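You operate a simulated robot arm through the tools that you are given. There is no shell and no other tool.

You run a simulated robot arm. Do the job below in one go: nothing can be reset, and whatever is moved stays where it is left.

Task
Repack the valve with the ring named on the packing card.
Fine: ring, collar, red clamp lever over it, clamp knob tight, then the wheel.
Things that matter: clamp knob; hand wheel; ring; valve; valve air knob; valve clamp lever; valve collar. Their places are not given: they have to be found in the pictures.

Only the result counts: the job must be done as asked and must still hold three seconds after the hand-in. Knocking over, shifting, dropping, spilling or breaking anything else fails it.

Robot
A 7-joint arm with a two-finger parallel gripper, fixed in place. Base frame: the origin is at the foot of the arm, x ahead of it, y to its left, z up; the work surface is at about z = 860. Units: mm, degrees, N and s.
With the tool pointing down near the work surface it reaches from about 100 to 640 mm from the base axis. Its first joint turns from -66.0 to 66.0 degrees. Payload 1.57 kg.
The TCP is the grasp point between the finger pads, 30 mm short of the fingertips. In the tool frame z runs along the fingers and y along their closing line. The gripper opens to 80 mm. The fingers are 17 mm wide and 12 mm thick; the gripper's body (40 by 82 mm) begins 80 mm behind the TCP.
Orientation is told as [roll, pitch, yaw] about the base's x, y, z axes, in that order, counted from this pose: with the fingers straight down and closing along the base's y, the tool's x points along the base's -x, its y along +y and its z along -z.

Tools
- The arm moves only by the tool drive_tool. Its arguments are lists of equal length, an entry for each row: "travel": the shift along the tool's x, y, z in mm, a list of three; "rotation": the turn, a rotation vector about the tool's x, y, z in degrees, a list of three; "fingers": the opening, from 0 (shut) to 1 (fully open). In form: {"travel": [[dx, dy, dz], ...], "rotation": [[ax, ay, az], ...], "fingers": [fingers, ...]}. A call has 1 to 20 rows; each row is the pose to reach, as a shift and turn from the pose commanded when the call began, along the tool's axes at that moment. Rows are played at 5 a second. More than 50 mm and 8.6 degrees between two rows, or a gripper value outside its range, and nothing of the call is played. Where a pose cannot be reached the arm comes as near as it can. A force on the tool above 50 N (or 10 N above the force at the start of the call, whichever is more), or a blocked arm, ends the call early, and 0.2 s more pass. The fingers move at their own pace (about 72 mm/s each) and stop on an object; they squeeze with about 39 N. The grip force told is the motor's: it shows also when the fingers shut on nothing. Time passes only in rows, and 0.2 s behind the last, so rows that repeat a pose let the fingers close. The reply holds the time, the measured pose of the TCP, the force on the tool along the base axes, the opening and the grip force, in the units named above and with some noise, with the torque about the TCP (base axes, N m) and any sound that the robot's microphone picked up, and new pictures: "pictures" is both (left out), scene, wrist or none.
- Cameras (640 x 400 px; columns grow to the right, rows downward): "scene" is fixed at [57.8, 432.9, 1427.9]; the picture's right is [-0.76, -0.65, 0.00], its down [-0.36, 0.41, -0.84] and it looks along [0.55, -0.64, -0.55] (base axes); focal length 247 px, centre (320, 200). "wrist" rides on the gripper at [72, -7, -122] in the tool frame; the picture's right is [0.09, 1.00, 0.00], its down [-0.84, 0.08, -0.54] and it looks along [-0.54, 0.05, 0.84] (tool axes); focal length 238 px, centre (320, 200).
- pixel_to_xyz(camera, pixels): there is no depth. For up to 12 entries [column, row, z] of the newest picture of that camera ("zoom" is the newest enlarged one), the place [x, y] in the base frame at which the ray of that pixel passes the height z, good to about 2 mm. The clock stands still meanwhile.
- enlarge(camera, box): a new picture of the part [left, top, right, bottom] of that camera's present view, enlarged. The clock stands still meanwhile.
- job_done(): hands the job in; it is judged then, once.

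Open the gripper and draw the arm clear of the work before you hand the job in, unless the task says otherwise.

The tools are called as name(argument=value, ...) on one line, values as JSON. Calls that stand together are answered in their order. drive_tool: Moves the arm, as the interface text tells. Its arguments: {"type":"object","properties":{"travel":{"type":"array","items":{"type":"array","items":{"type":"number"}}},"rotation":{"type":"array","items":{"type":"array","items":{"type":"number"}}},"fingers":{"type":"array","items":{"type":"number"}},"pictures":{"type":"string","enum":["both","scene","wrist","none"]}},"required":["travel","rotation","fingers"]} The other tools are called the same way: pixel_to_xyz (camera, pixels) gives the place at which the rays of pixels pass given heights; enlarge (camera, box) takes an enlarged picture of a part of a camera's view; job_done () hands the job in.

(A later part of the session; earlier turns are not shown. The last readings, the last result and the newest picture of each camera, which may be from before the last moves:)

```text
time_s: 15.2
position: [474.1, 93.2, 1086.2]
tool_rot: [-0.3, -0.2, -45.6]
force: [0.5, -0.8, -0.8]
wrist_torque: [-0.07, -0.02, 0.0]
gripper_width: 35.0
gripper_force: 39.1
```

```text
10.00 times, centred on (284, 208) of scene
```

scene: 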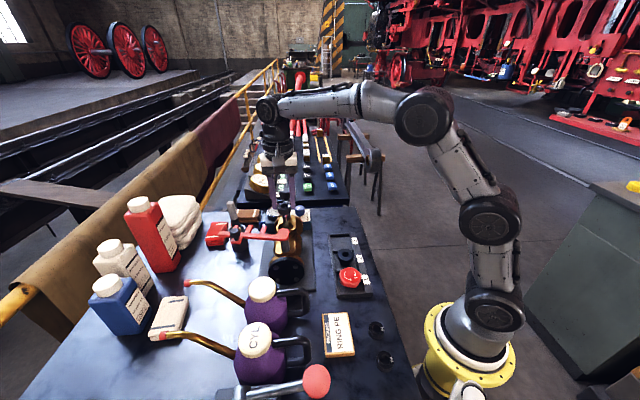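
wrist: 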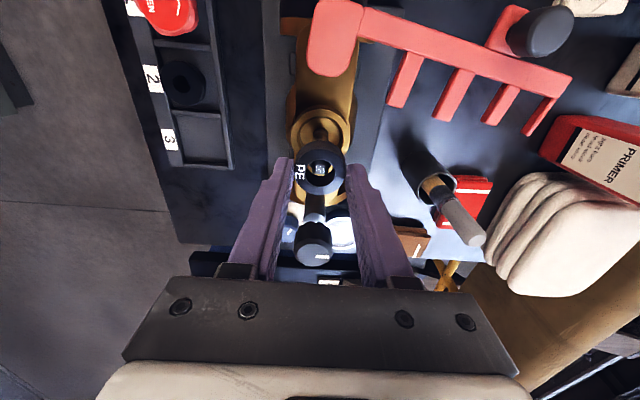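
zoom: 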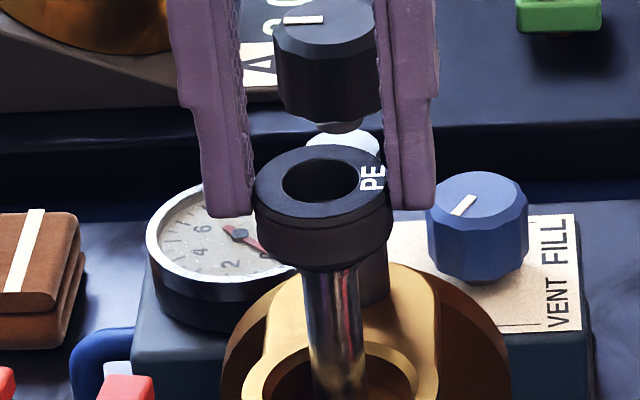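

The square end is inside the ring hole with no contact force. I continue down towards the bore rim in small steps.

drive_tool(travel=[[0, 0, 8], [0, 0, 16], [0, 0, 24], [0, 0, 32], [0, 0, 40], [0, 0, 45]], rotation=[[0, 0, 0], [0, 0, 0], [0, 0, 0], [0, 0, 0], [0, 0, 0], [0, 0, 0]], fingers=[0.2, 0.2, 0.2, 0.2, 0.2, 0.2])

enlarge(camera="wrist", box=[260, 130, 380, 210])

enlarge(camera="scene", box=[264, 200, 304, 240])

```text
time_s: 16.6
position: [473.2, 91.9, 1040.1]
tool_rot: [-0.2, -0.3, -45.7]
force: [-0.5, -0.4, -0.7]
wrist_torque: [-0.01, -0.03, 0.01]
gripper_width: 34.7
gripper_force: 38.9
```

scene: 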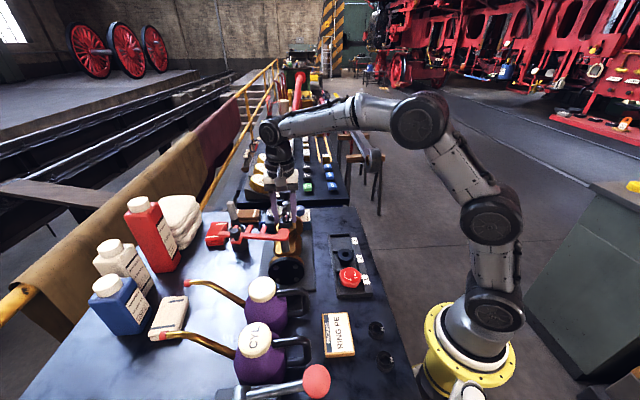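
wrist: 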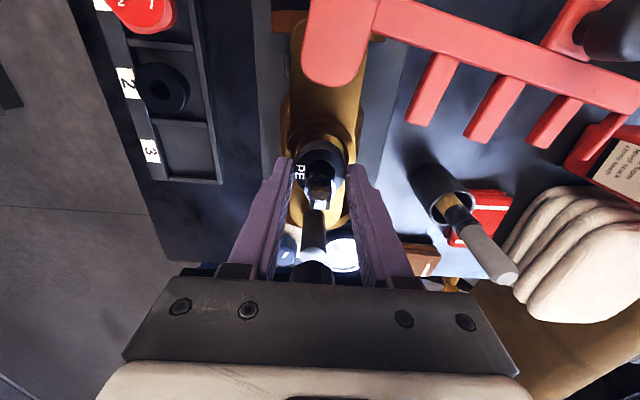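

```text
5.00 times, centred on (320, 170) of wrist
```

zoom: 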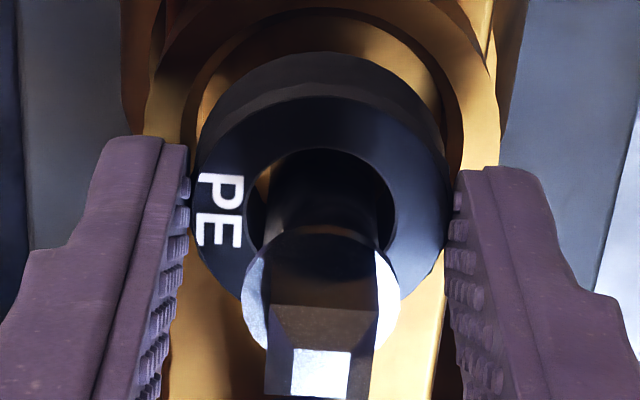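

```text
10.00 times, centred on (284, 220) of scene
```

zoom: 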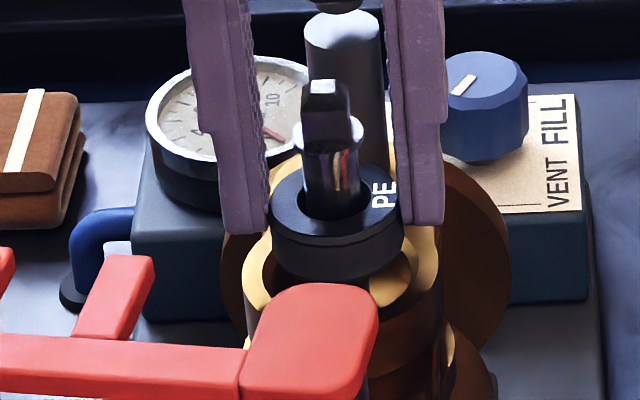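

The ring is around the stem just above the bore mouth. I lower a few mm more and release.

drive_tool(travel=[[0, 0, 3], [0, 0, 6], [0, 0, 6], [0, 0, 6], [0, 0, 6], [0, 0, 6]], rotation=[[0, 0, 0], [0, 0, 0], [0, 0, 0], [0, 0, 0], [0, 0, 0], [0, 0, 0]], fingers=[0.2, 0.2, 0.45, 0.55, 0.65, 0.65])

enlarge(camera="wrist", box=[260, 130, 380, 210])

enlarge(camera="scene", box=[264, 200, 304, 240])

```text
time_s: 18.0
position: [473.7, 90.9, 1035.9]
tool_rot: [-0.2, -0.2, -45.6]
force: [0.0, -0.6, -0.2]
wrist_torque: [0.01, 0.0, -0.01]
gripper_width: 51.9
gripper_force: 0.0
```

scene: 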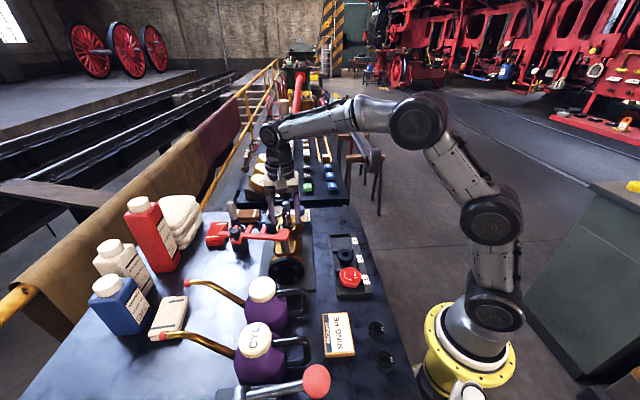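
wrist: 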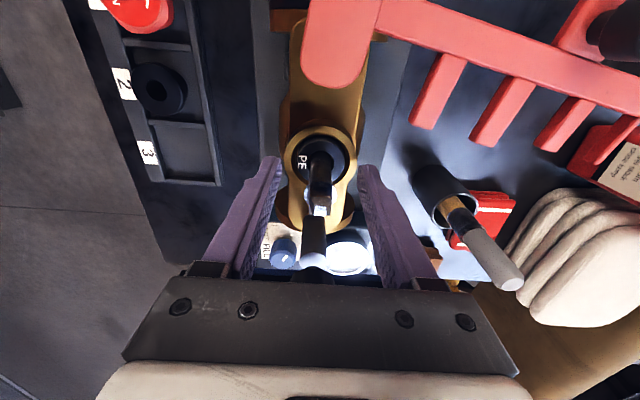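

```text
5.00 times, centred on (320, 170) of wrist
```

zoom: 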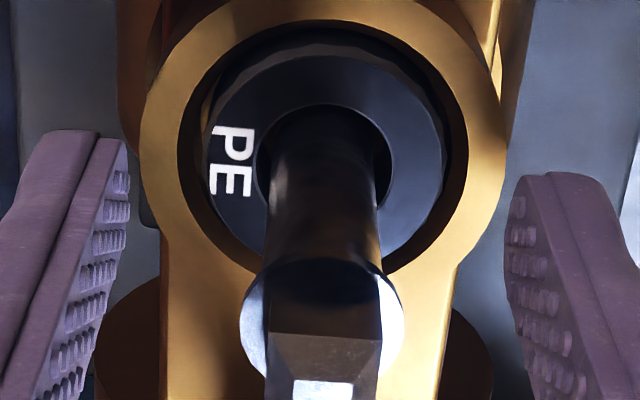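

```text
10.00 times, centred on (284, 220) of scene
```

zoom: 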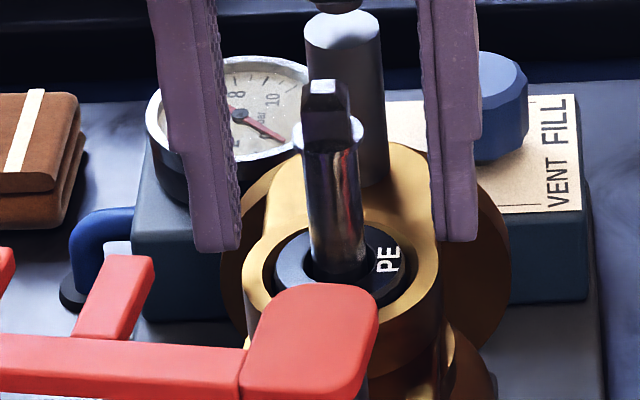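

The ring dropped flat into the bore. I rise straight up clear of the stem, then go look at the collar.

drive_tool(travel=[[0, 0, -20], [0, 0, -50], [0, 0, -80], [0, 0, -110]], rotation=[[0, 0, 0], [0, 0, 0], [0, 0, 0], [0, 0, 0]], fingers=[0.65, 0.65, 0.65, 0.65], pictures="wrist")

enlarge(camera="wrist", box=[140, 40, 380, 190])

```text
time_s: 19.0
position: [474.1, 92.4, 1145.1]
tool_rot: [-0.3, -0.3, -45.6]
force: [-0.8, -1.1, 0.4]
wrist_torque: [0.04, 0.01, 0.0]
gripper_width: 51.9
gripper_force: 0.1
```

wrist: 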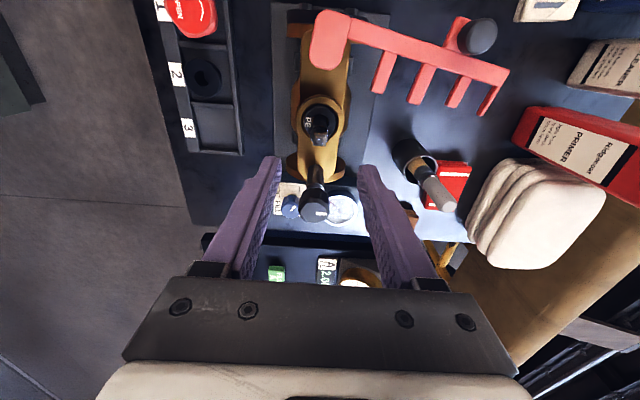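

```text
2.67 times, centred on (260, 115) of wrist
```

zoom: 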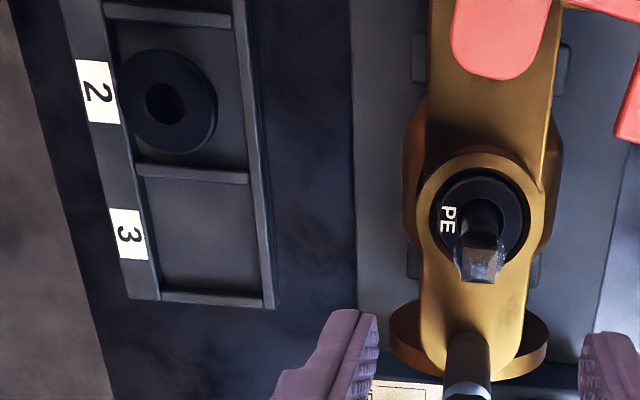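

Next I move laterally over the collar in slot 2 and descend to about z=1010 for a close look.

drive_tool(travel=[[4, -42, 0], [8, -84, 0], [12, -126, 0], [17, -168, 0], [17, -168, 45], [17, -168, 90], [17, -168, 130], [17, -168, 130]], rotation=[[0, 0, 0], [0, 0, 0], [0, 0, 0], [0, 0, 0], [0, 0, 0], [0, 0, 0], [0, 0, 0], [0, 0, 0]], fingers=[1, 1, 1, 1, 1, 1, 1, 1])

enlarge(camera="scene", box=[320, 225, 390, 270])

enlarge(camera="wrist", box=[220, 80, 420, 205])

```text
time_s: 20.8
position: [341.9, -14.1, 1014.7]
tool_rot: [-0.2, -0.2, -45.6]
force: [0.0, -0.1, -0.1]
wrist_torque: [-0.03, 0.0, 0.01]
gripper_width: 79.7
gripper_force: 0.2
```

scene: 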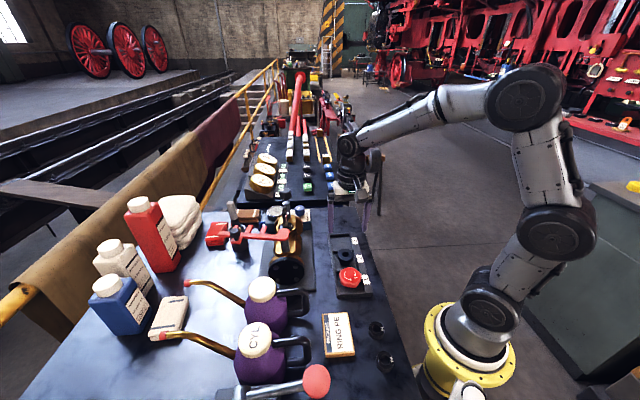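
wrist: 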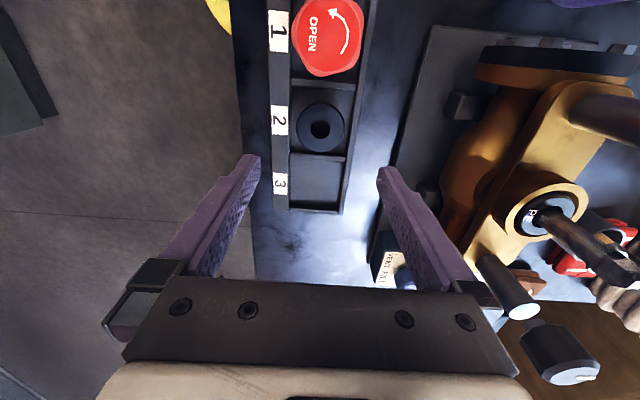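

```text
8.89 times, centred on (355, 248) of scene
```

zoom: 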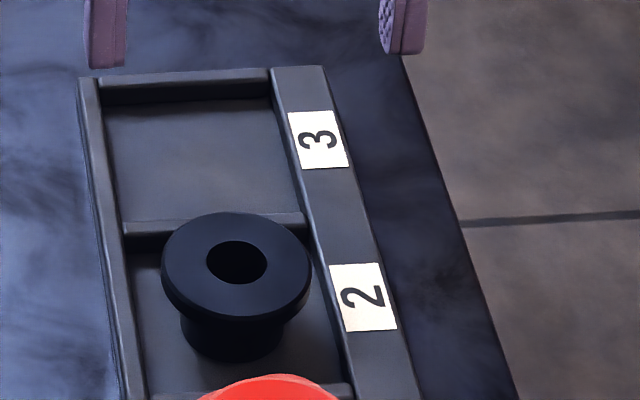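

```text
3.20 times, centred on (320, 142) of wrist
```

zoom: 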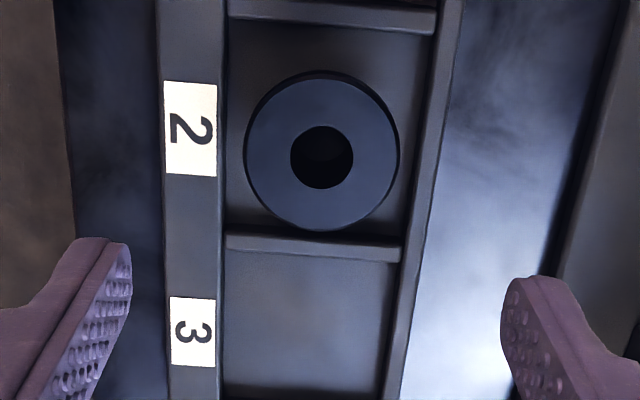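

The collar has a ~50 mm flange on a ~33 mm sleeve about 29 mm tall. I compute its centre from the wrist and scene pictures.

pixel_to_xyz(camera="zoom", pixels=[[322, 150, 880], [322, 150, 895], [322, 150, 910], [244, 150, 895], [400, 150, 895], [322, 72, 895], [322, 231, 895]])

pixel_to_xyz(camera="scene", pixels=[[345.7, 255, 880], [345.7, 255, 895], [345.7, 255, 910]])

```text
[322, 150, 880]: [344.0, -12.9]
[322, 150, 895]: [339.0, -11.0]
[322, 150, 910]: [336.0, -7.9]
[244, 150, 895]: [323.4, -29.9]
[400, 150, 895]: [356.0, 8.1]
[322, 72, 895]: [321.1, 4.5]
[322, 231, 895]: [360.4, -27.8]
```

```text
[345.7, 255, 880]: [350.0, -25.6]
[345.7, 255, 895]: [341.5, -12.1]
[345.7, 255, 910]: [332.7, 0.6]
```

Collar centre ≈(340.3,-11.5), flange top ≈896. I align and descend to just above first.

drive_tool(travel=[[3, 0.7, 40], [3, 0.7, 70], [3, 0.7, 85], [3, 0.7, 85]], rotation=[[0, 0, 0], [0, 0, 0], [0, 0, 0], [0, 0, 0]], fingers=[0.95, 0.95, 0.95, 0.95])

enlarge(camera="scene", box=[315, 225, 385, 270])

enlarge(camera="wrist", box=[220, 80, 420, 205])

```text
time_s: 21.8
position: [339.0, -12.1, 930.0]
tool_rot: [-0.2, -0.2, -45.6]
force: [-0.1, -0.3, -0.1]
wrist_torque: [0.02, 0.02, -0.01]
gripper_width: 75.6
gripper_force: 0.0
```

scene: 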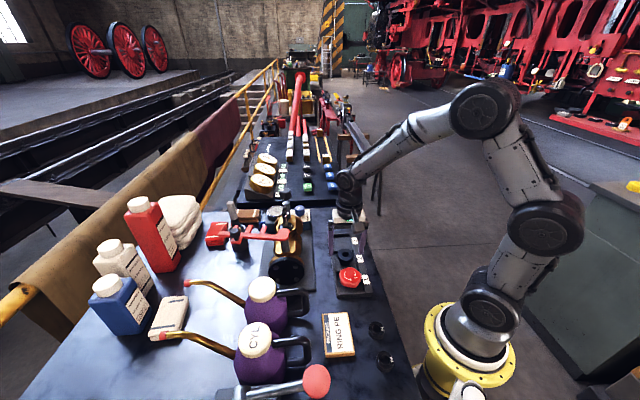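
wrist: 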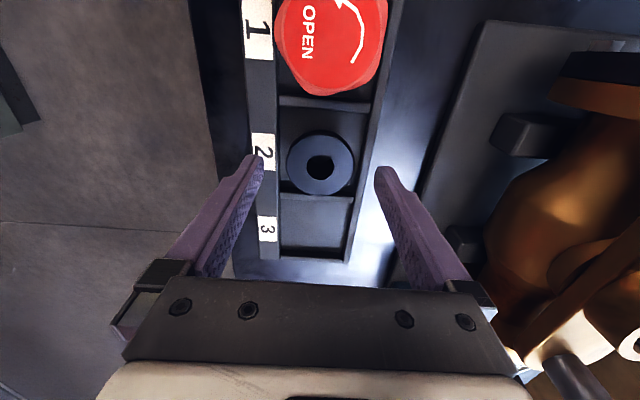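

```text
8.89 times, centred on (350, 248) of scene
```

zoom: 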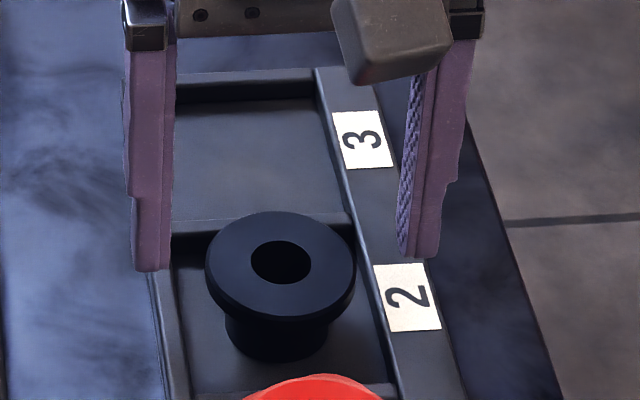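

```text
3.20 times, centred on (320, 142) of wrist
```

zoom: 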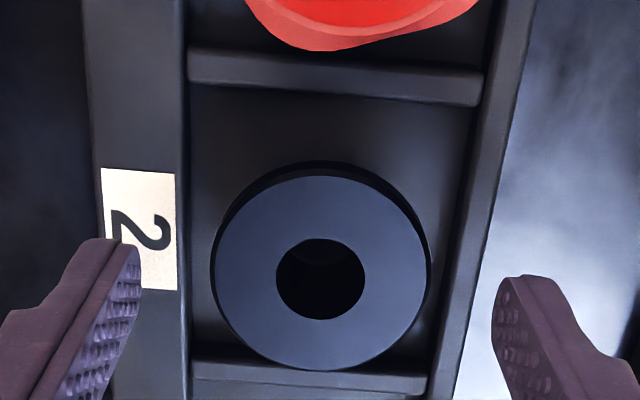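

I check alignment: collar centre appears at zoom (320,271).

pixel_to_xyz(camera="zoom", pixels=[[320, 271, 896], [211, 268, 896], [430, 268, 896], [320, 172, 896], [320, 370, 896]])

```text
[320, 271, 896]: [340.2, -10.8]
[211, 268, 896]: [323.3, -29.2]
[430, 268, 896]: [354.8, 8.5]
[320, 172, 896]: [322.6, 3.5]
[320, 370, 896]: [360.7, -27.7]
```

Aligned along tool x; I correct 1.6 mm along the jaw line, go down 14 mm and close on the flange.

drive_tool(travel=[[0, 1.6, 7], [0, 1.6, 14], [0, 1.6, 14], [0, 1.6, 14], [0, 1.6, 14], [0, 1.6, 14]], rotation=[[0, 0, 0], [0, 0, 0], [0, 0, 0], [0, 0, 0], [0, 0, 0], [0, 0, 0]], fingers=[0.95, 0.95, 0.7, 0.45, 0.45, 0.45])

enlarge(camera="scene", box=[315, 225, 385, 270])

enlarge(camera="wrist", box=[220, 80, 420, 205])

```text
time_s: 23.2
position: [341.2, -10.0, 916.4]
tool_rot: [-0.3, -0.1, -45.6]
force: [0.3, 0.0, 0.0]
wrist_torque: [-0.01, 0.04, 0.0]
gripper_width: 50.3
gripper_force: 39.5
```

scene: 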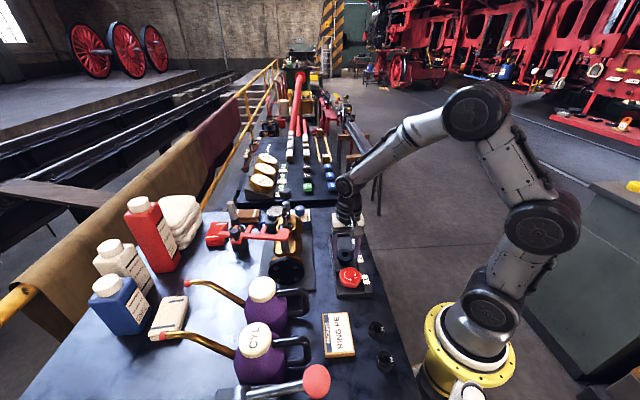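
wrist: 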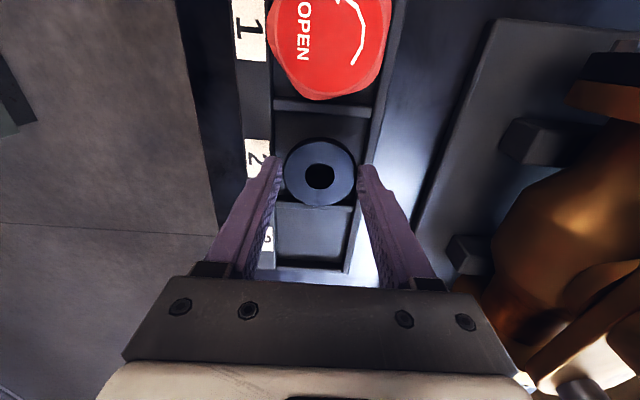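

```text
8.89 times, centred on (350, 248) of scene
```

zoom: 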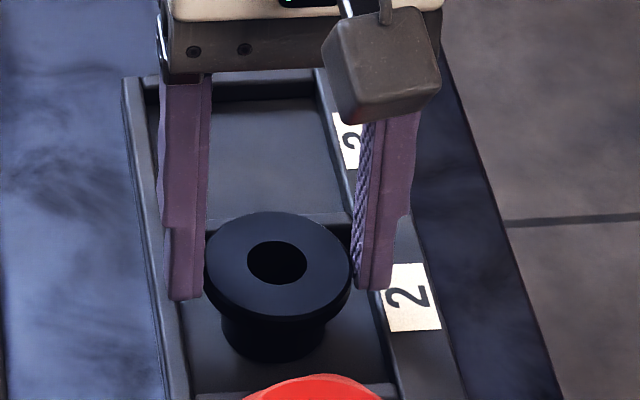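

```text
3.20 times, centred on (320, 142) of wrist
```

zoom: 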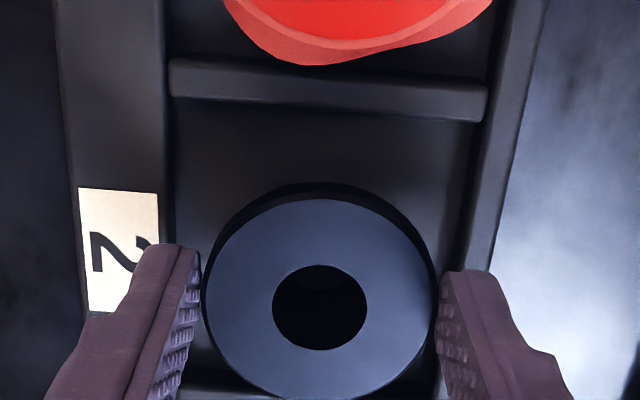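

Gripped at 50.3 mm. I lift straight up to about z=1150.

drive_tool(travel=[[0, 0, -10], [0, 0, -50], [0, 0, -95], [0, 0, -140], [0, 0, -185], [0, 0, -233]], rotation=[[0, 0, 0], [0, 0, 0], [0, 0, 0], [0, 0, 0], [0, 0, 0], [0, 0, 0]], fingers=[0.45, 0.45, 0.45, 0.45, 0.45, 0.45])

enlarge(camera="wrist", box=[220, 80, 420, 205])

enlarge(camera="scene", box=[300, 130, 390, 190])

```text
time_s: 24.6
position: [342.0, -10.9, 1148.9]
tool_rot: [-0.3, -0.2, -45.7]
force: [-1.0, 0.6, -3.0]
wrist_torque: [-0.02, -0.01, -0.03]
gripper_width: 50.2
gripper_force: 39.4
```

scene: 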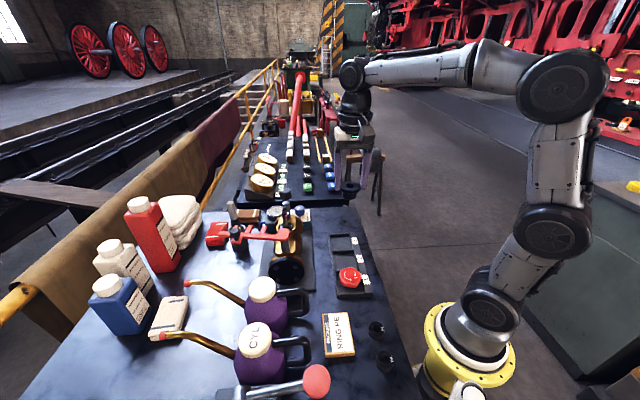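
wrist: 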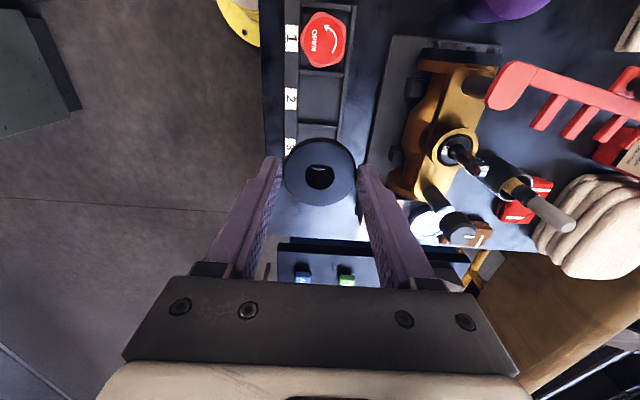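

```text
3.20 times, centred on (320, 142) of wrist
```

zoom: 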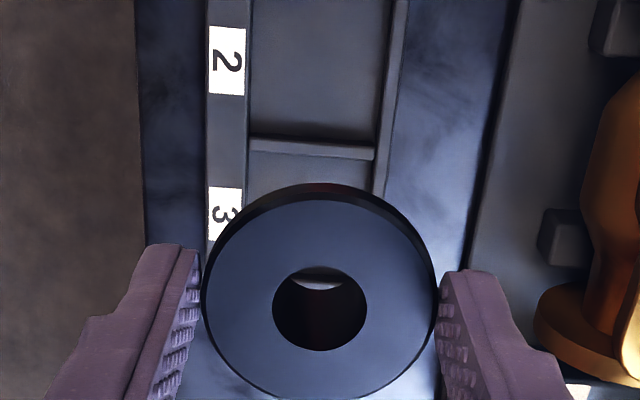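

```text
6.67 times, centred on (345, 160) of scene
```

zoom: 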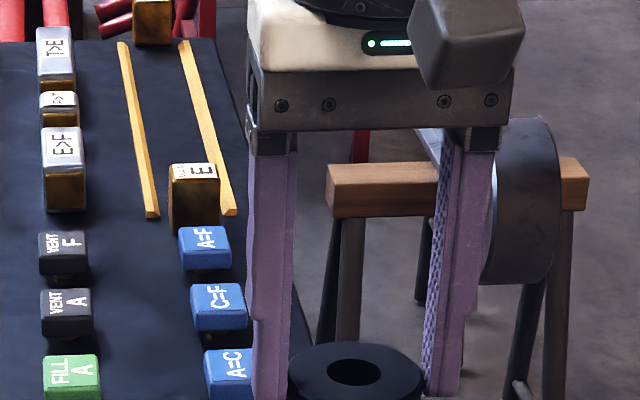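

I compute the collar's centre relative to the TCP.

pixel_to_xyz(camera="wrist", pixels=[[320, 176.5, 1129], [320, 141.6, 1129], [320, 204, 1129], [283, 176, 1129], [356.3, 176, 1129], [320, 176.5, 1129]])

```text
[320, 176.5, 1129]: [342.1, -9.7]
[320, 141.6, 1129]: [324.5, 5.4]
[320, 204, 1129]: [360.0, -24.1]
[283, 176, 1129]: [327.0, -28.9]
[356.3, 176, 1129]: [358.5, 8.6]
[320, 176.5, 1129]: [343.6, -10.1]
```

Collar centre is within ~1 mm of the TCP. I carry it over the stem at (473.6, 92.2) keeping this height.

drive_tool(travel=[[-4.5, 41.5, 0], [-9, 83, 0], [-13.5, 124.6, 0], [-18.1, 166.2, 0], [-18.1, 166.2, 10], [-18.1, 166.2, 10]], rotation=[[0, 0, 0], [0, 0, 0], [0, 0, 0], [0, 0, 0], [0, 0, 0], [0, 0, 0]], fingers=[0.45, 0.45, 0.45, 0.45, 0.45, 0.45])

enlarge(camera="scene", box=[264, 180, 304, 230])

enlarge(camera="wrist", box=[260, 110, 380, 210])

```text
time_s: 26.0
position: [474.9, 94.4, 1140.3]
tool_rot: [-0.2, -0.4, -45.6]
force: [-0.6, 0.0, -1.8]
wrist_torque: [0.01, -0.01, 0.05]
gripper_width: 50.3
gripper_force: 39.2
```

scene: 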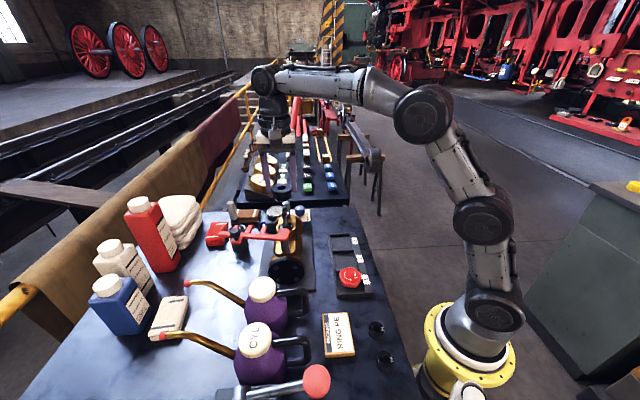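
wrist: 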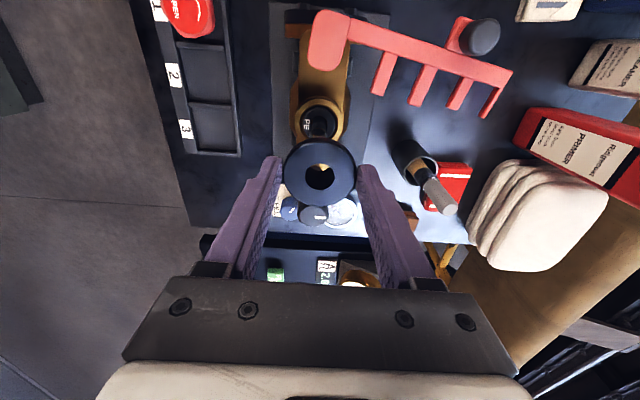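

```text
8.00 times, centred on (284, 205) of scene
```

zoom: 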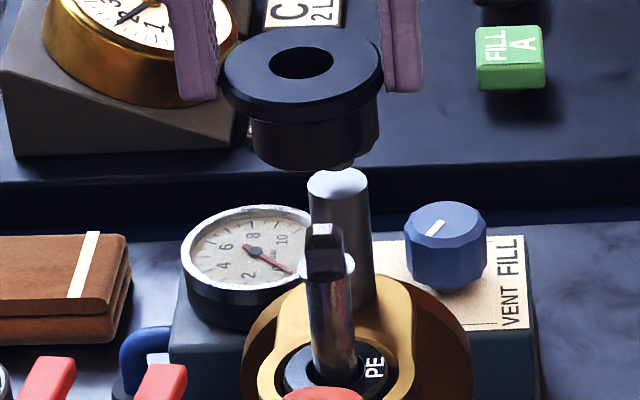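

```text
4.00 times, centred on (320, 160) of wrist
```

zoom: 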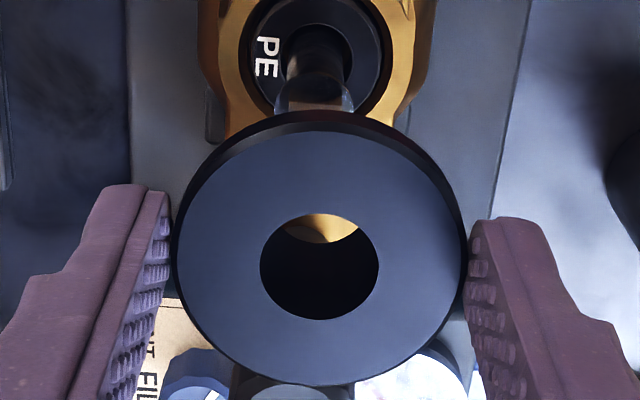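

The scene picture and TCP reading (474.9,94.4) agree that the collar is ~2.3 mm too far along +tool y. I correct and descend towards the stem top.

drive_tool(travel=[[-0.6, -2.3, 0], [-0.6, -2.3, 10], [-0.6, -2.3, 20], [-0.6, -2.3, 25], [-0.6, -2.3, 25]], rotation=[[0, 0, 0], [0, 0, 0], [0, 0, 0], [0, 0, 0], [0, 0, 0]], fingers=[0.45, 0.45, 0.45, 0.45, 0.45])

enlarge(camera="scene", box=[264, 180, 304, 230])

enlarge(camera="wrist", box=[260, 110, 380, 210])

```text
time_s: 27.2
position: [471.9, 90.1, 1114.7]
tool_rot: [-0.2, -0.3, -45.6]
force: [0.7, -0.4, -2.7]
wrist_torque: [0.0, -0.04, -0.03]
gripper_width: 50.2
gripper_force: 39.1
```

scene: 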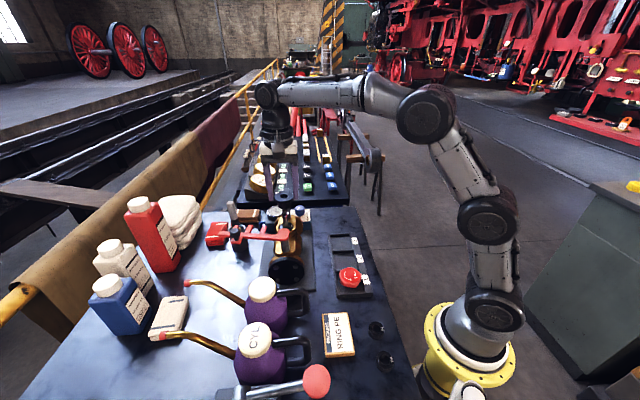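
wrist: 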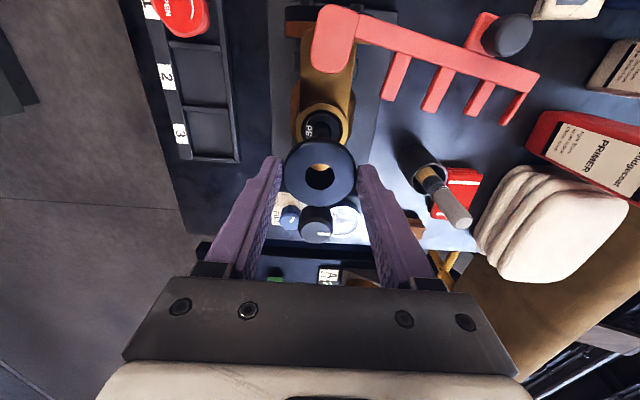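

```text
8.00 times, centred on (284, 205) of scene
```

zoom: 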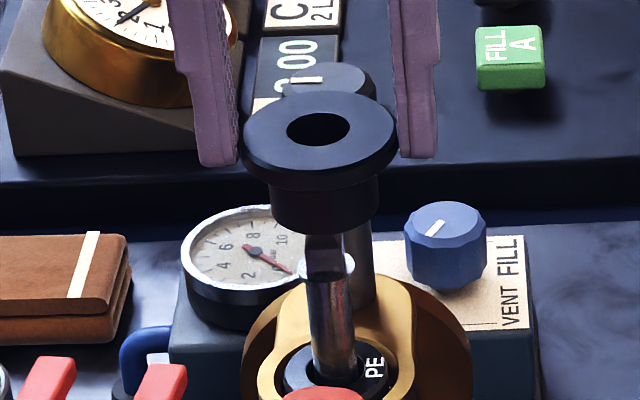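

```text
4.00 times, centred on (320, 160) of wrist
```

zoom: 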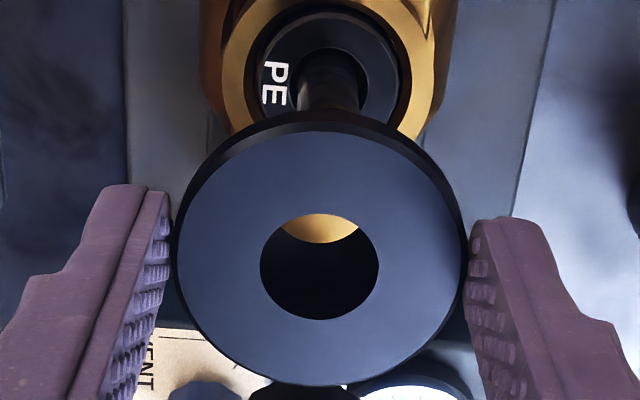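

Now the collar overshot by about 1.8 mm in -tool y (reading 471.9, 90.1). I correct +1.8 mm and re-check before contact.

drive_tool(travel=[[0.3, 1.8, 0], [0.3, 1.8, 0]], rotation=[[0, 0, 0], [0, 0, 0]], fingers=[0.45, 0.45], pictures="wrist")

enlarge(camera="scene", box=[264, 180, 304, 230])

enlarge(camera="wrist", box=[260, 110, 380, 210])

```text
time_s: 27.8
position: [473.1, 92.7, 1114.5]
tool_rot: [-0.3, -0.3, -45.5]
force: [0.4, -0.8, -2.0]
wrist_torque: [0.01, 0.0, 0.0]
gripper_width: 50.4
gripper_force: 39.1
```

wrist: 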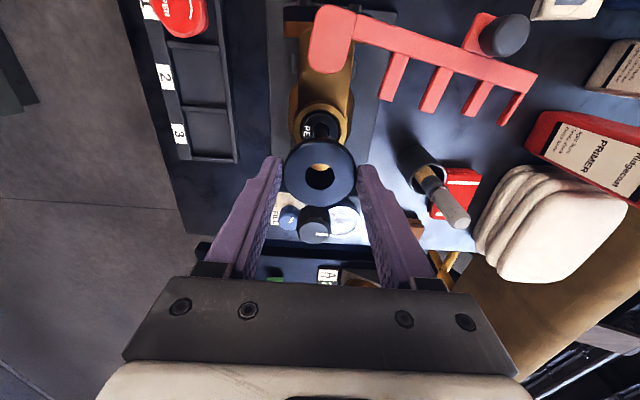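

```text
8.00 times, centred on (284, 205) of scene
```

zoom: 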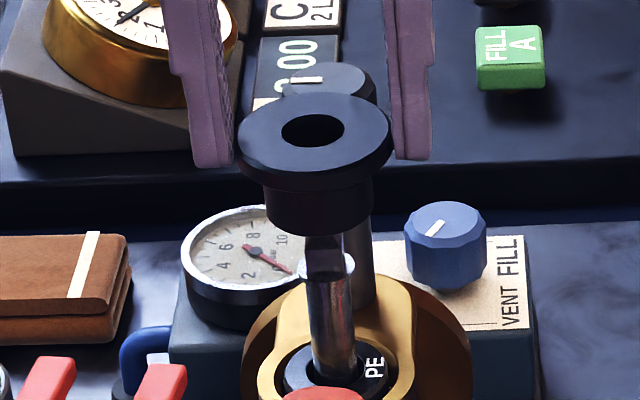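

```text
4.00 times, centred on (320, 160) of wrist
```

zoom: 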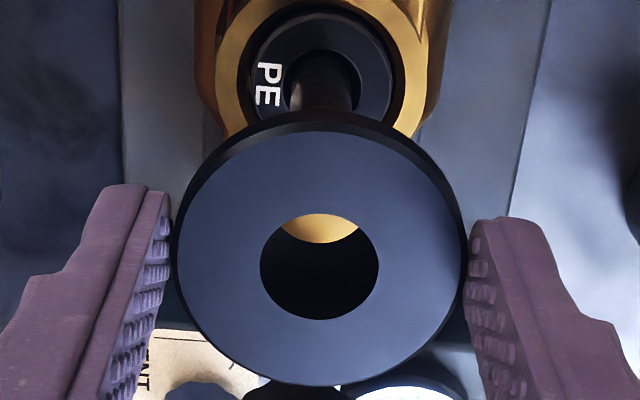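

Now aligned (hole centre x≈313 as expected). I descend slowly onto the stem.

drive_tool(travel=[[0, 0, 4], [0, 0, 8], [0, 0, 12], [0, 0, 16], [0, 0, 20]], rotation=[[0, 0, 0], [0, 0, 0], [0, 0, 0], [0, 0, 0], [0, 0, 0]], fingers=[0.45, 0.45, 0.45, 0.45, 0.45], pictures="wrist")

enlarge(camera="scene", box=[264, 180, 304, 230])

enlarge(camera="wrist", box=[260, 110, 380, 210])

```text
time_s: 29.0
position: [473.0, 92.9, 1093.5]
tool_rot: [-0.3, -0.2, -45.6]
force: [0.3, 0.3, -2.3]
wrist_torque: [-0.04, 0.0, 0.01]
gripper_width: 50.1
gripper_force: 39.0
```

wrist: 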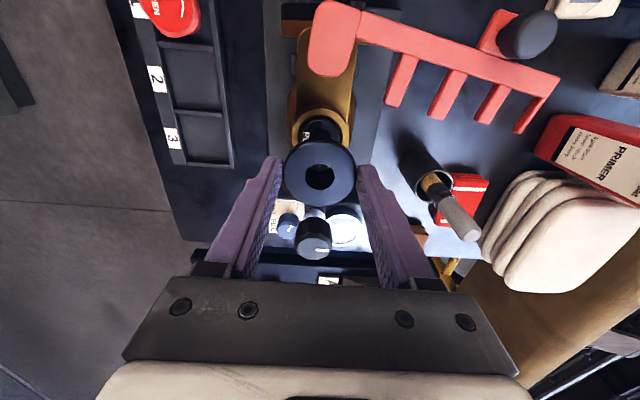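

```text
8.00 times, centred on (284, 205) of scene
```

zoom: 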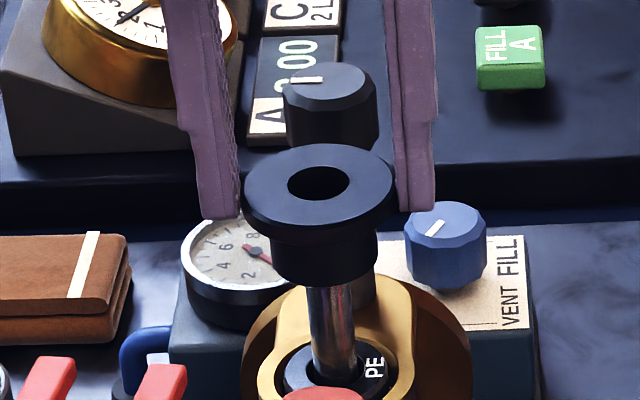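

```text
4.00 times, centred on (320, 160) of wrist
```

zoom: 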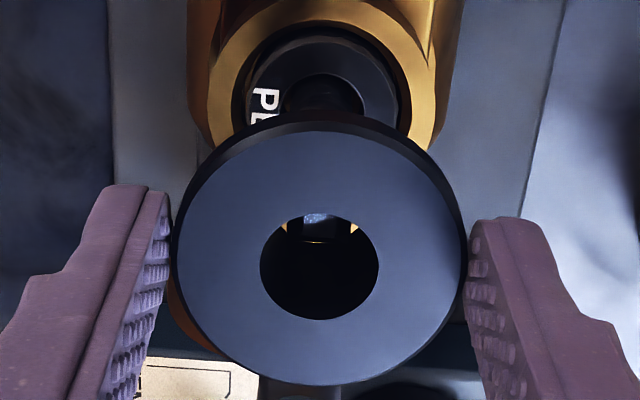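

The square stem end is visible inside the collar hole with no contact force. I go on down toward the bore.

drive_tool(travel=[[0, 0, 8], [0, 0, 16], [0, 0, 24], [0, 0, 32], [0, 0, 40], [0, 0, 45]], rotation=[[0, 0, 0], [0, 0, 0], [0, 0, 0], [0, 0, 0], [0, 0, 0], [0, 0, 0]], fingers=[0.45, 0.45, 0.45, 0.45, 0.45, 0.45], pictures="wrist")

enlarge(camera="scene", box=[264, 190, 304, 240])

enlarge(camera="wrist", box=[260, 110, 380, 210])

```text
time_s: 30.4
position: [473.0, 91.7, 1049.0]
tool_rot: [-0.2, -0.2, -45.6]
force: [0.2, -0.2, -1.8]
wrist_torque: [0.02, -0.01, 0.0]
gripper_width: 50.4
gripper_force: 38.6
```

wrist: 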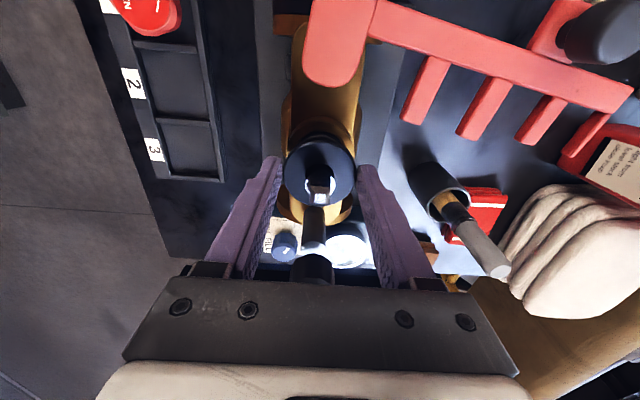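

```text
8.00 times, centred on (284, 215) of scene
```

zoom: 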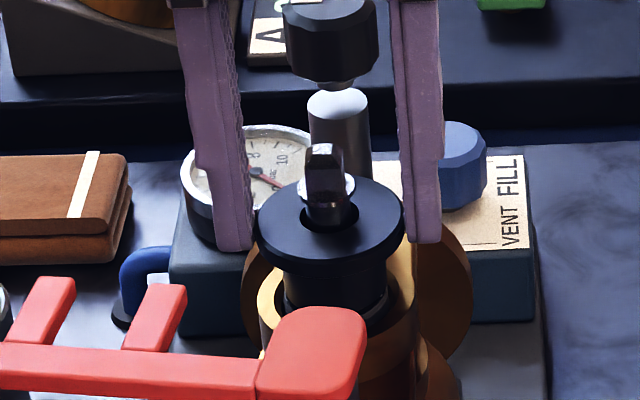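

```text
4.00 times, centred on (320, 160) of wrist
```

zoom: 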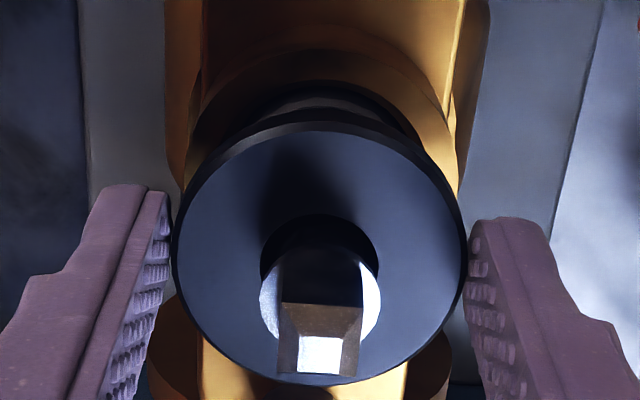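

The sleeve is at the bore mouth with no force. I lower in 2–3 mm steps watching for contact.

drive_tool(travel=[[0, 0, 3], [0, 0, 6], [0, 0, 9], [0, 0, 11], [0, 0, 13]], rotation=[[0, 0, 0], [0, 0, 0], [0, 0, 0], [0, 0, 0], [0, 0, 0]], fingers=[0.45, 0.45, 0.45, 0.45, 0.45], pictures="wrist")

enlarge(camera="scene", box=[264, 200, 304, 250])

enlarge(camera="wrist", box=[260, 110, 380, 210])

```text
time_s: 31.6
position: [472.6, 92.2, 1038.4]
tool_rot: [0.2, -0.6, -45.7]
force: [-5.4, -5.7, 30.9]
wrist_torque: [-0.24, 0.13, 0.0]
gripper_width: 50.6
gripper_force: 38.9
```

wrist: 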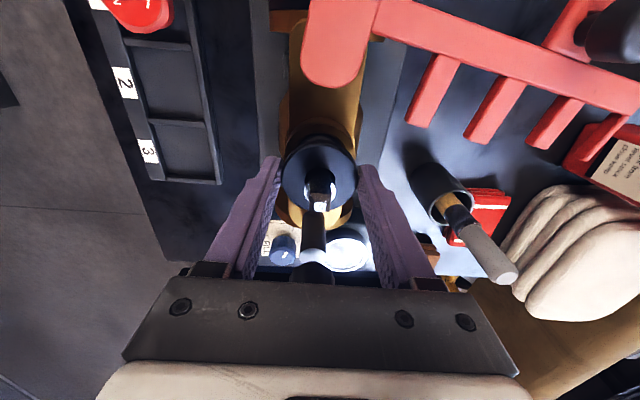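

```text
8.00 times, centred on (284, 225) of scene
```

zoom: 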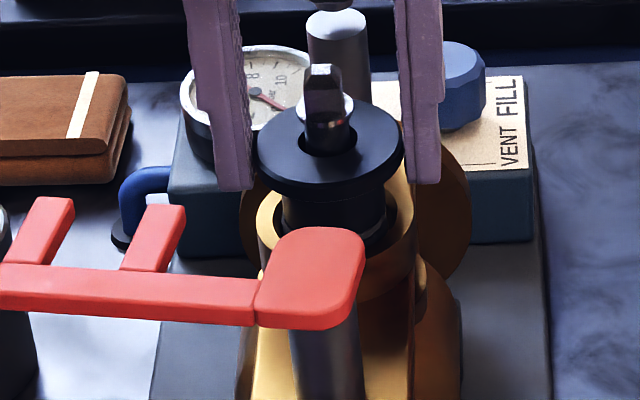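

```text
4.00 times, centred on (320, 160) of wrist
```

zoom: 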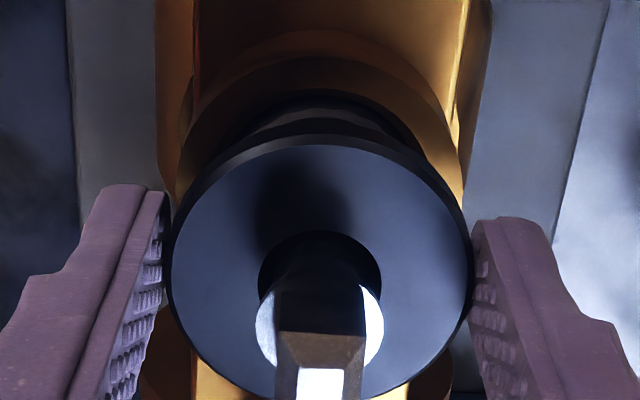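

Contact at 31 N with the sleeve in the bore, apparently resting on the ring. I relax 1 mm and release to see how it settles.

drive_tool(travel=[[0, 0, -2], [0, 0, -2], [0, 0, -2], [0, 0, -2]], rotation=[[0, 0, 0], [0, 0, 0], [0, 0, 0], [0, 0, 0]], fingers=[0.5, 0.7, 0.8, 0.85], pictures="wrist")

enlarge(camera="scene", box=[264, 200, 304, 250])

enlarge(camera="wrist", box=[260, 110, 380, 210])

```text
time_s: 32.6
position: [471.8, 93.7, 1038.0]
tool_rot: [-0.3, -0.2, -45.6]
force: [1.5, 0.5, -0.5]
wrist_torque: [0.0, -0.03, 0.02]
gripper_width: 67.9
gripper_force: 0.1
```

wrist: 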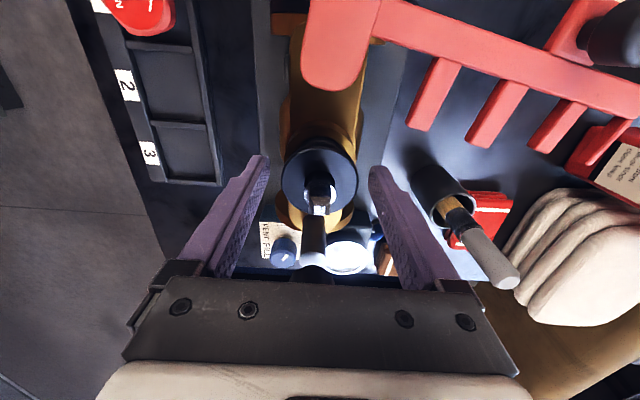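

```text
8.00 times, centred on (284, 225) of scene
```

zoom: 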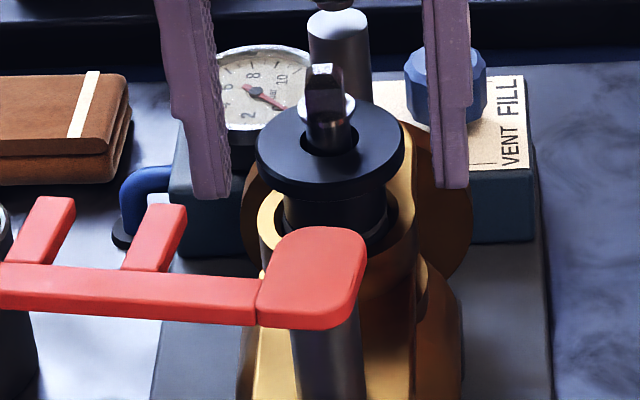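

```text
4.00 times, centred on (320, 160) of wrist
```

zoom: 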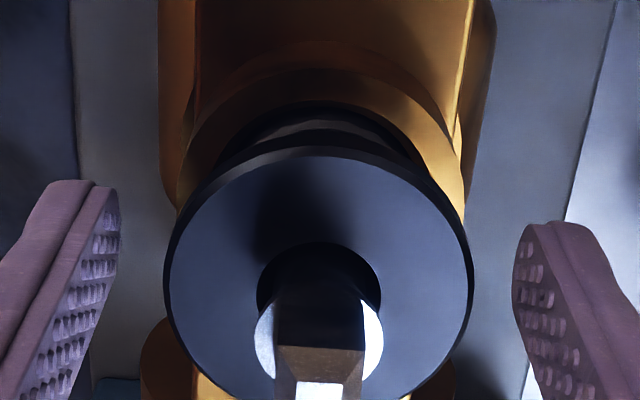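

The collar sits level on the ring. I rise clear and measure the lever from above.

drive_tool(travel=[[0, 0, -30], [0, 0, -70], [0, 0, -110]], rotation=[[0, 0, 0], [0, 0, 0], [0, 0, 0]], fingers=[0.85, 0.85, 0.85], pictures="wrist")

enlarge(camera="wrist", box=[290, 0, 530, 150])

```text
time_s: 33.4
position: [472.4, 93.4, 1149.1]
tool_rot: [-0.3, -0.1, -45.6]
force: [0.9, -0.3, -0.5]
wrist_torque: [-0.01, 0.0, 0.02]
gripper_width: 68.1
gripper_force: 0.0
```

wrist: 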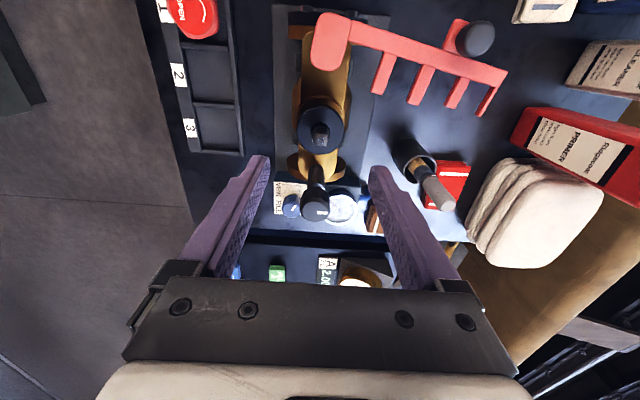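

```text
2.67 times, centred on (410, 75) of wrist
```

zoom: 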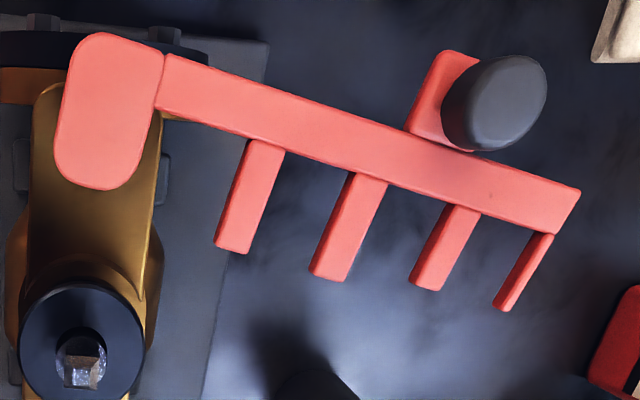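

I convert lever feature pixels at the lever's top height.

pixel_to_xyz(camera="zoom", pixels=[[110, 110, 1034], [233, 246, 1032], [262, 148, 1032], [330, 275, 1032], [365, 178, 1032], [428, 283, 1032], [460, 212, 1032], [505, 303, 1032], [540, 237, 1032], [568, 212, 1032], [495, 103, 1062], [80, 372, 1059]])

pixel_to_xyz(camera="zoom", pixels=[[75, 60, 1034], [160, 60, 1034], [90, 185, 1034], [140, 175, 1034], [165, 80, 1032], [165, 112, 1032]])

pixel_to_xyz(camera="wrist", pixels=[[317, 205, 1074], [414, 158, 940], [426, 163, 960], [440, 202, 1037]])

```text
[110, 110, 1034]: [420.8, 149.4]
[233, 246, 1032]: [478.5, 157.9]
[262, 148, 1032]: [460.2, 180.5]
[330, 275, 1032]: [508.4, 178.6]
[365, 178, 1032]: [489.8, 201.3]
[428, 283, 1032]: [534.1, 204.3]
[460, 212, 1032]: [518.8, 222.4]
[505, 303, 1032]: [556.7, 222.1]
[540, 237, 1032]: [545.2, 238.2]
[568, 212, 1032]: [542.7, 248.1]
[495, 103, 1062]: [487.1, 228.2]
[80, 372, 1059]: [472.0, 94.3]
```

```text
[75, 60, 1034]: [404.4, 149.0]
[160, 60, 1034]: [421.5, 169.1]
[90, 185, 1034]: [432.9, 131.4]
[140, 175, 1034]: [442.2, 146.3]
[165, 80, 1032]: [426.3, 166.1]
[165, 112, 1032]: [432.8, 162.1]
```

```text
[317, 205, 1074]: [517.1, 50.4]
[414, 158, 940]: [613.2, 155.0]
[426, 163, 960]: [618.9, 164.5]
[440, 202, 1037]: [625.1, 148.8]
```

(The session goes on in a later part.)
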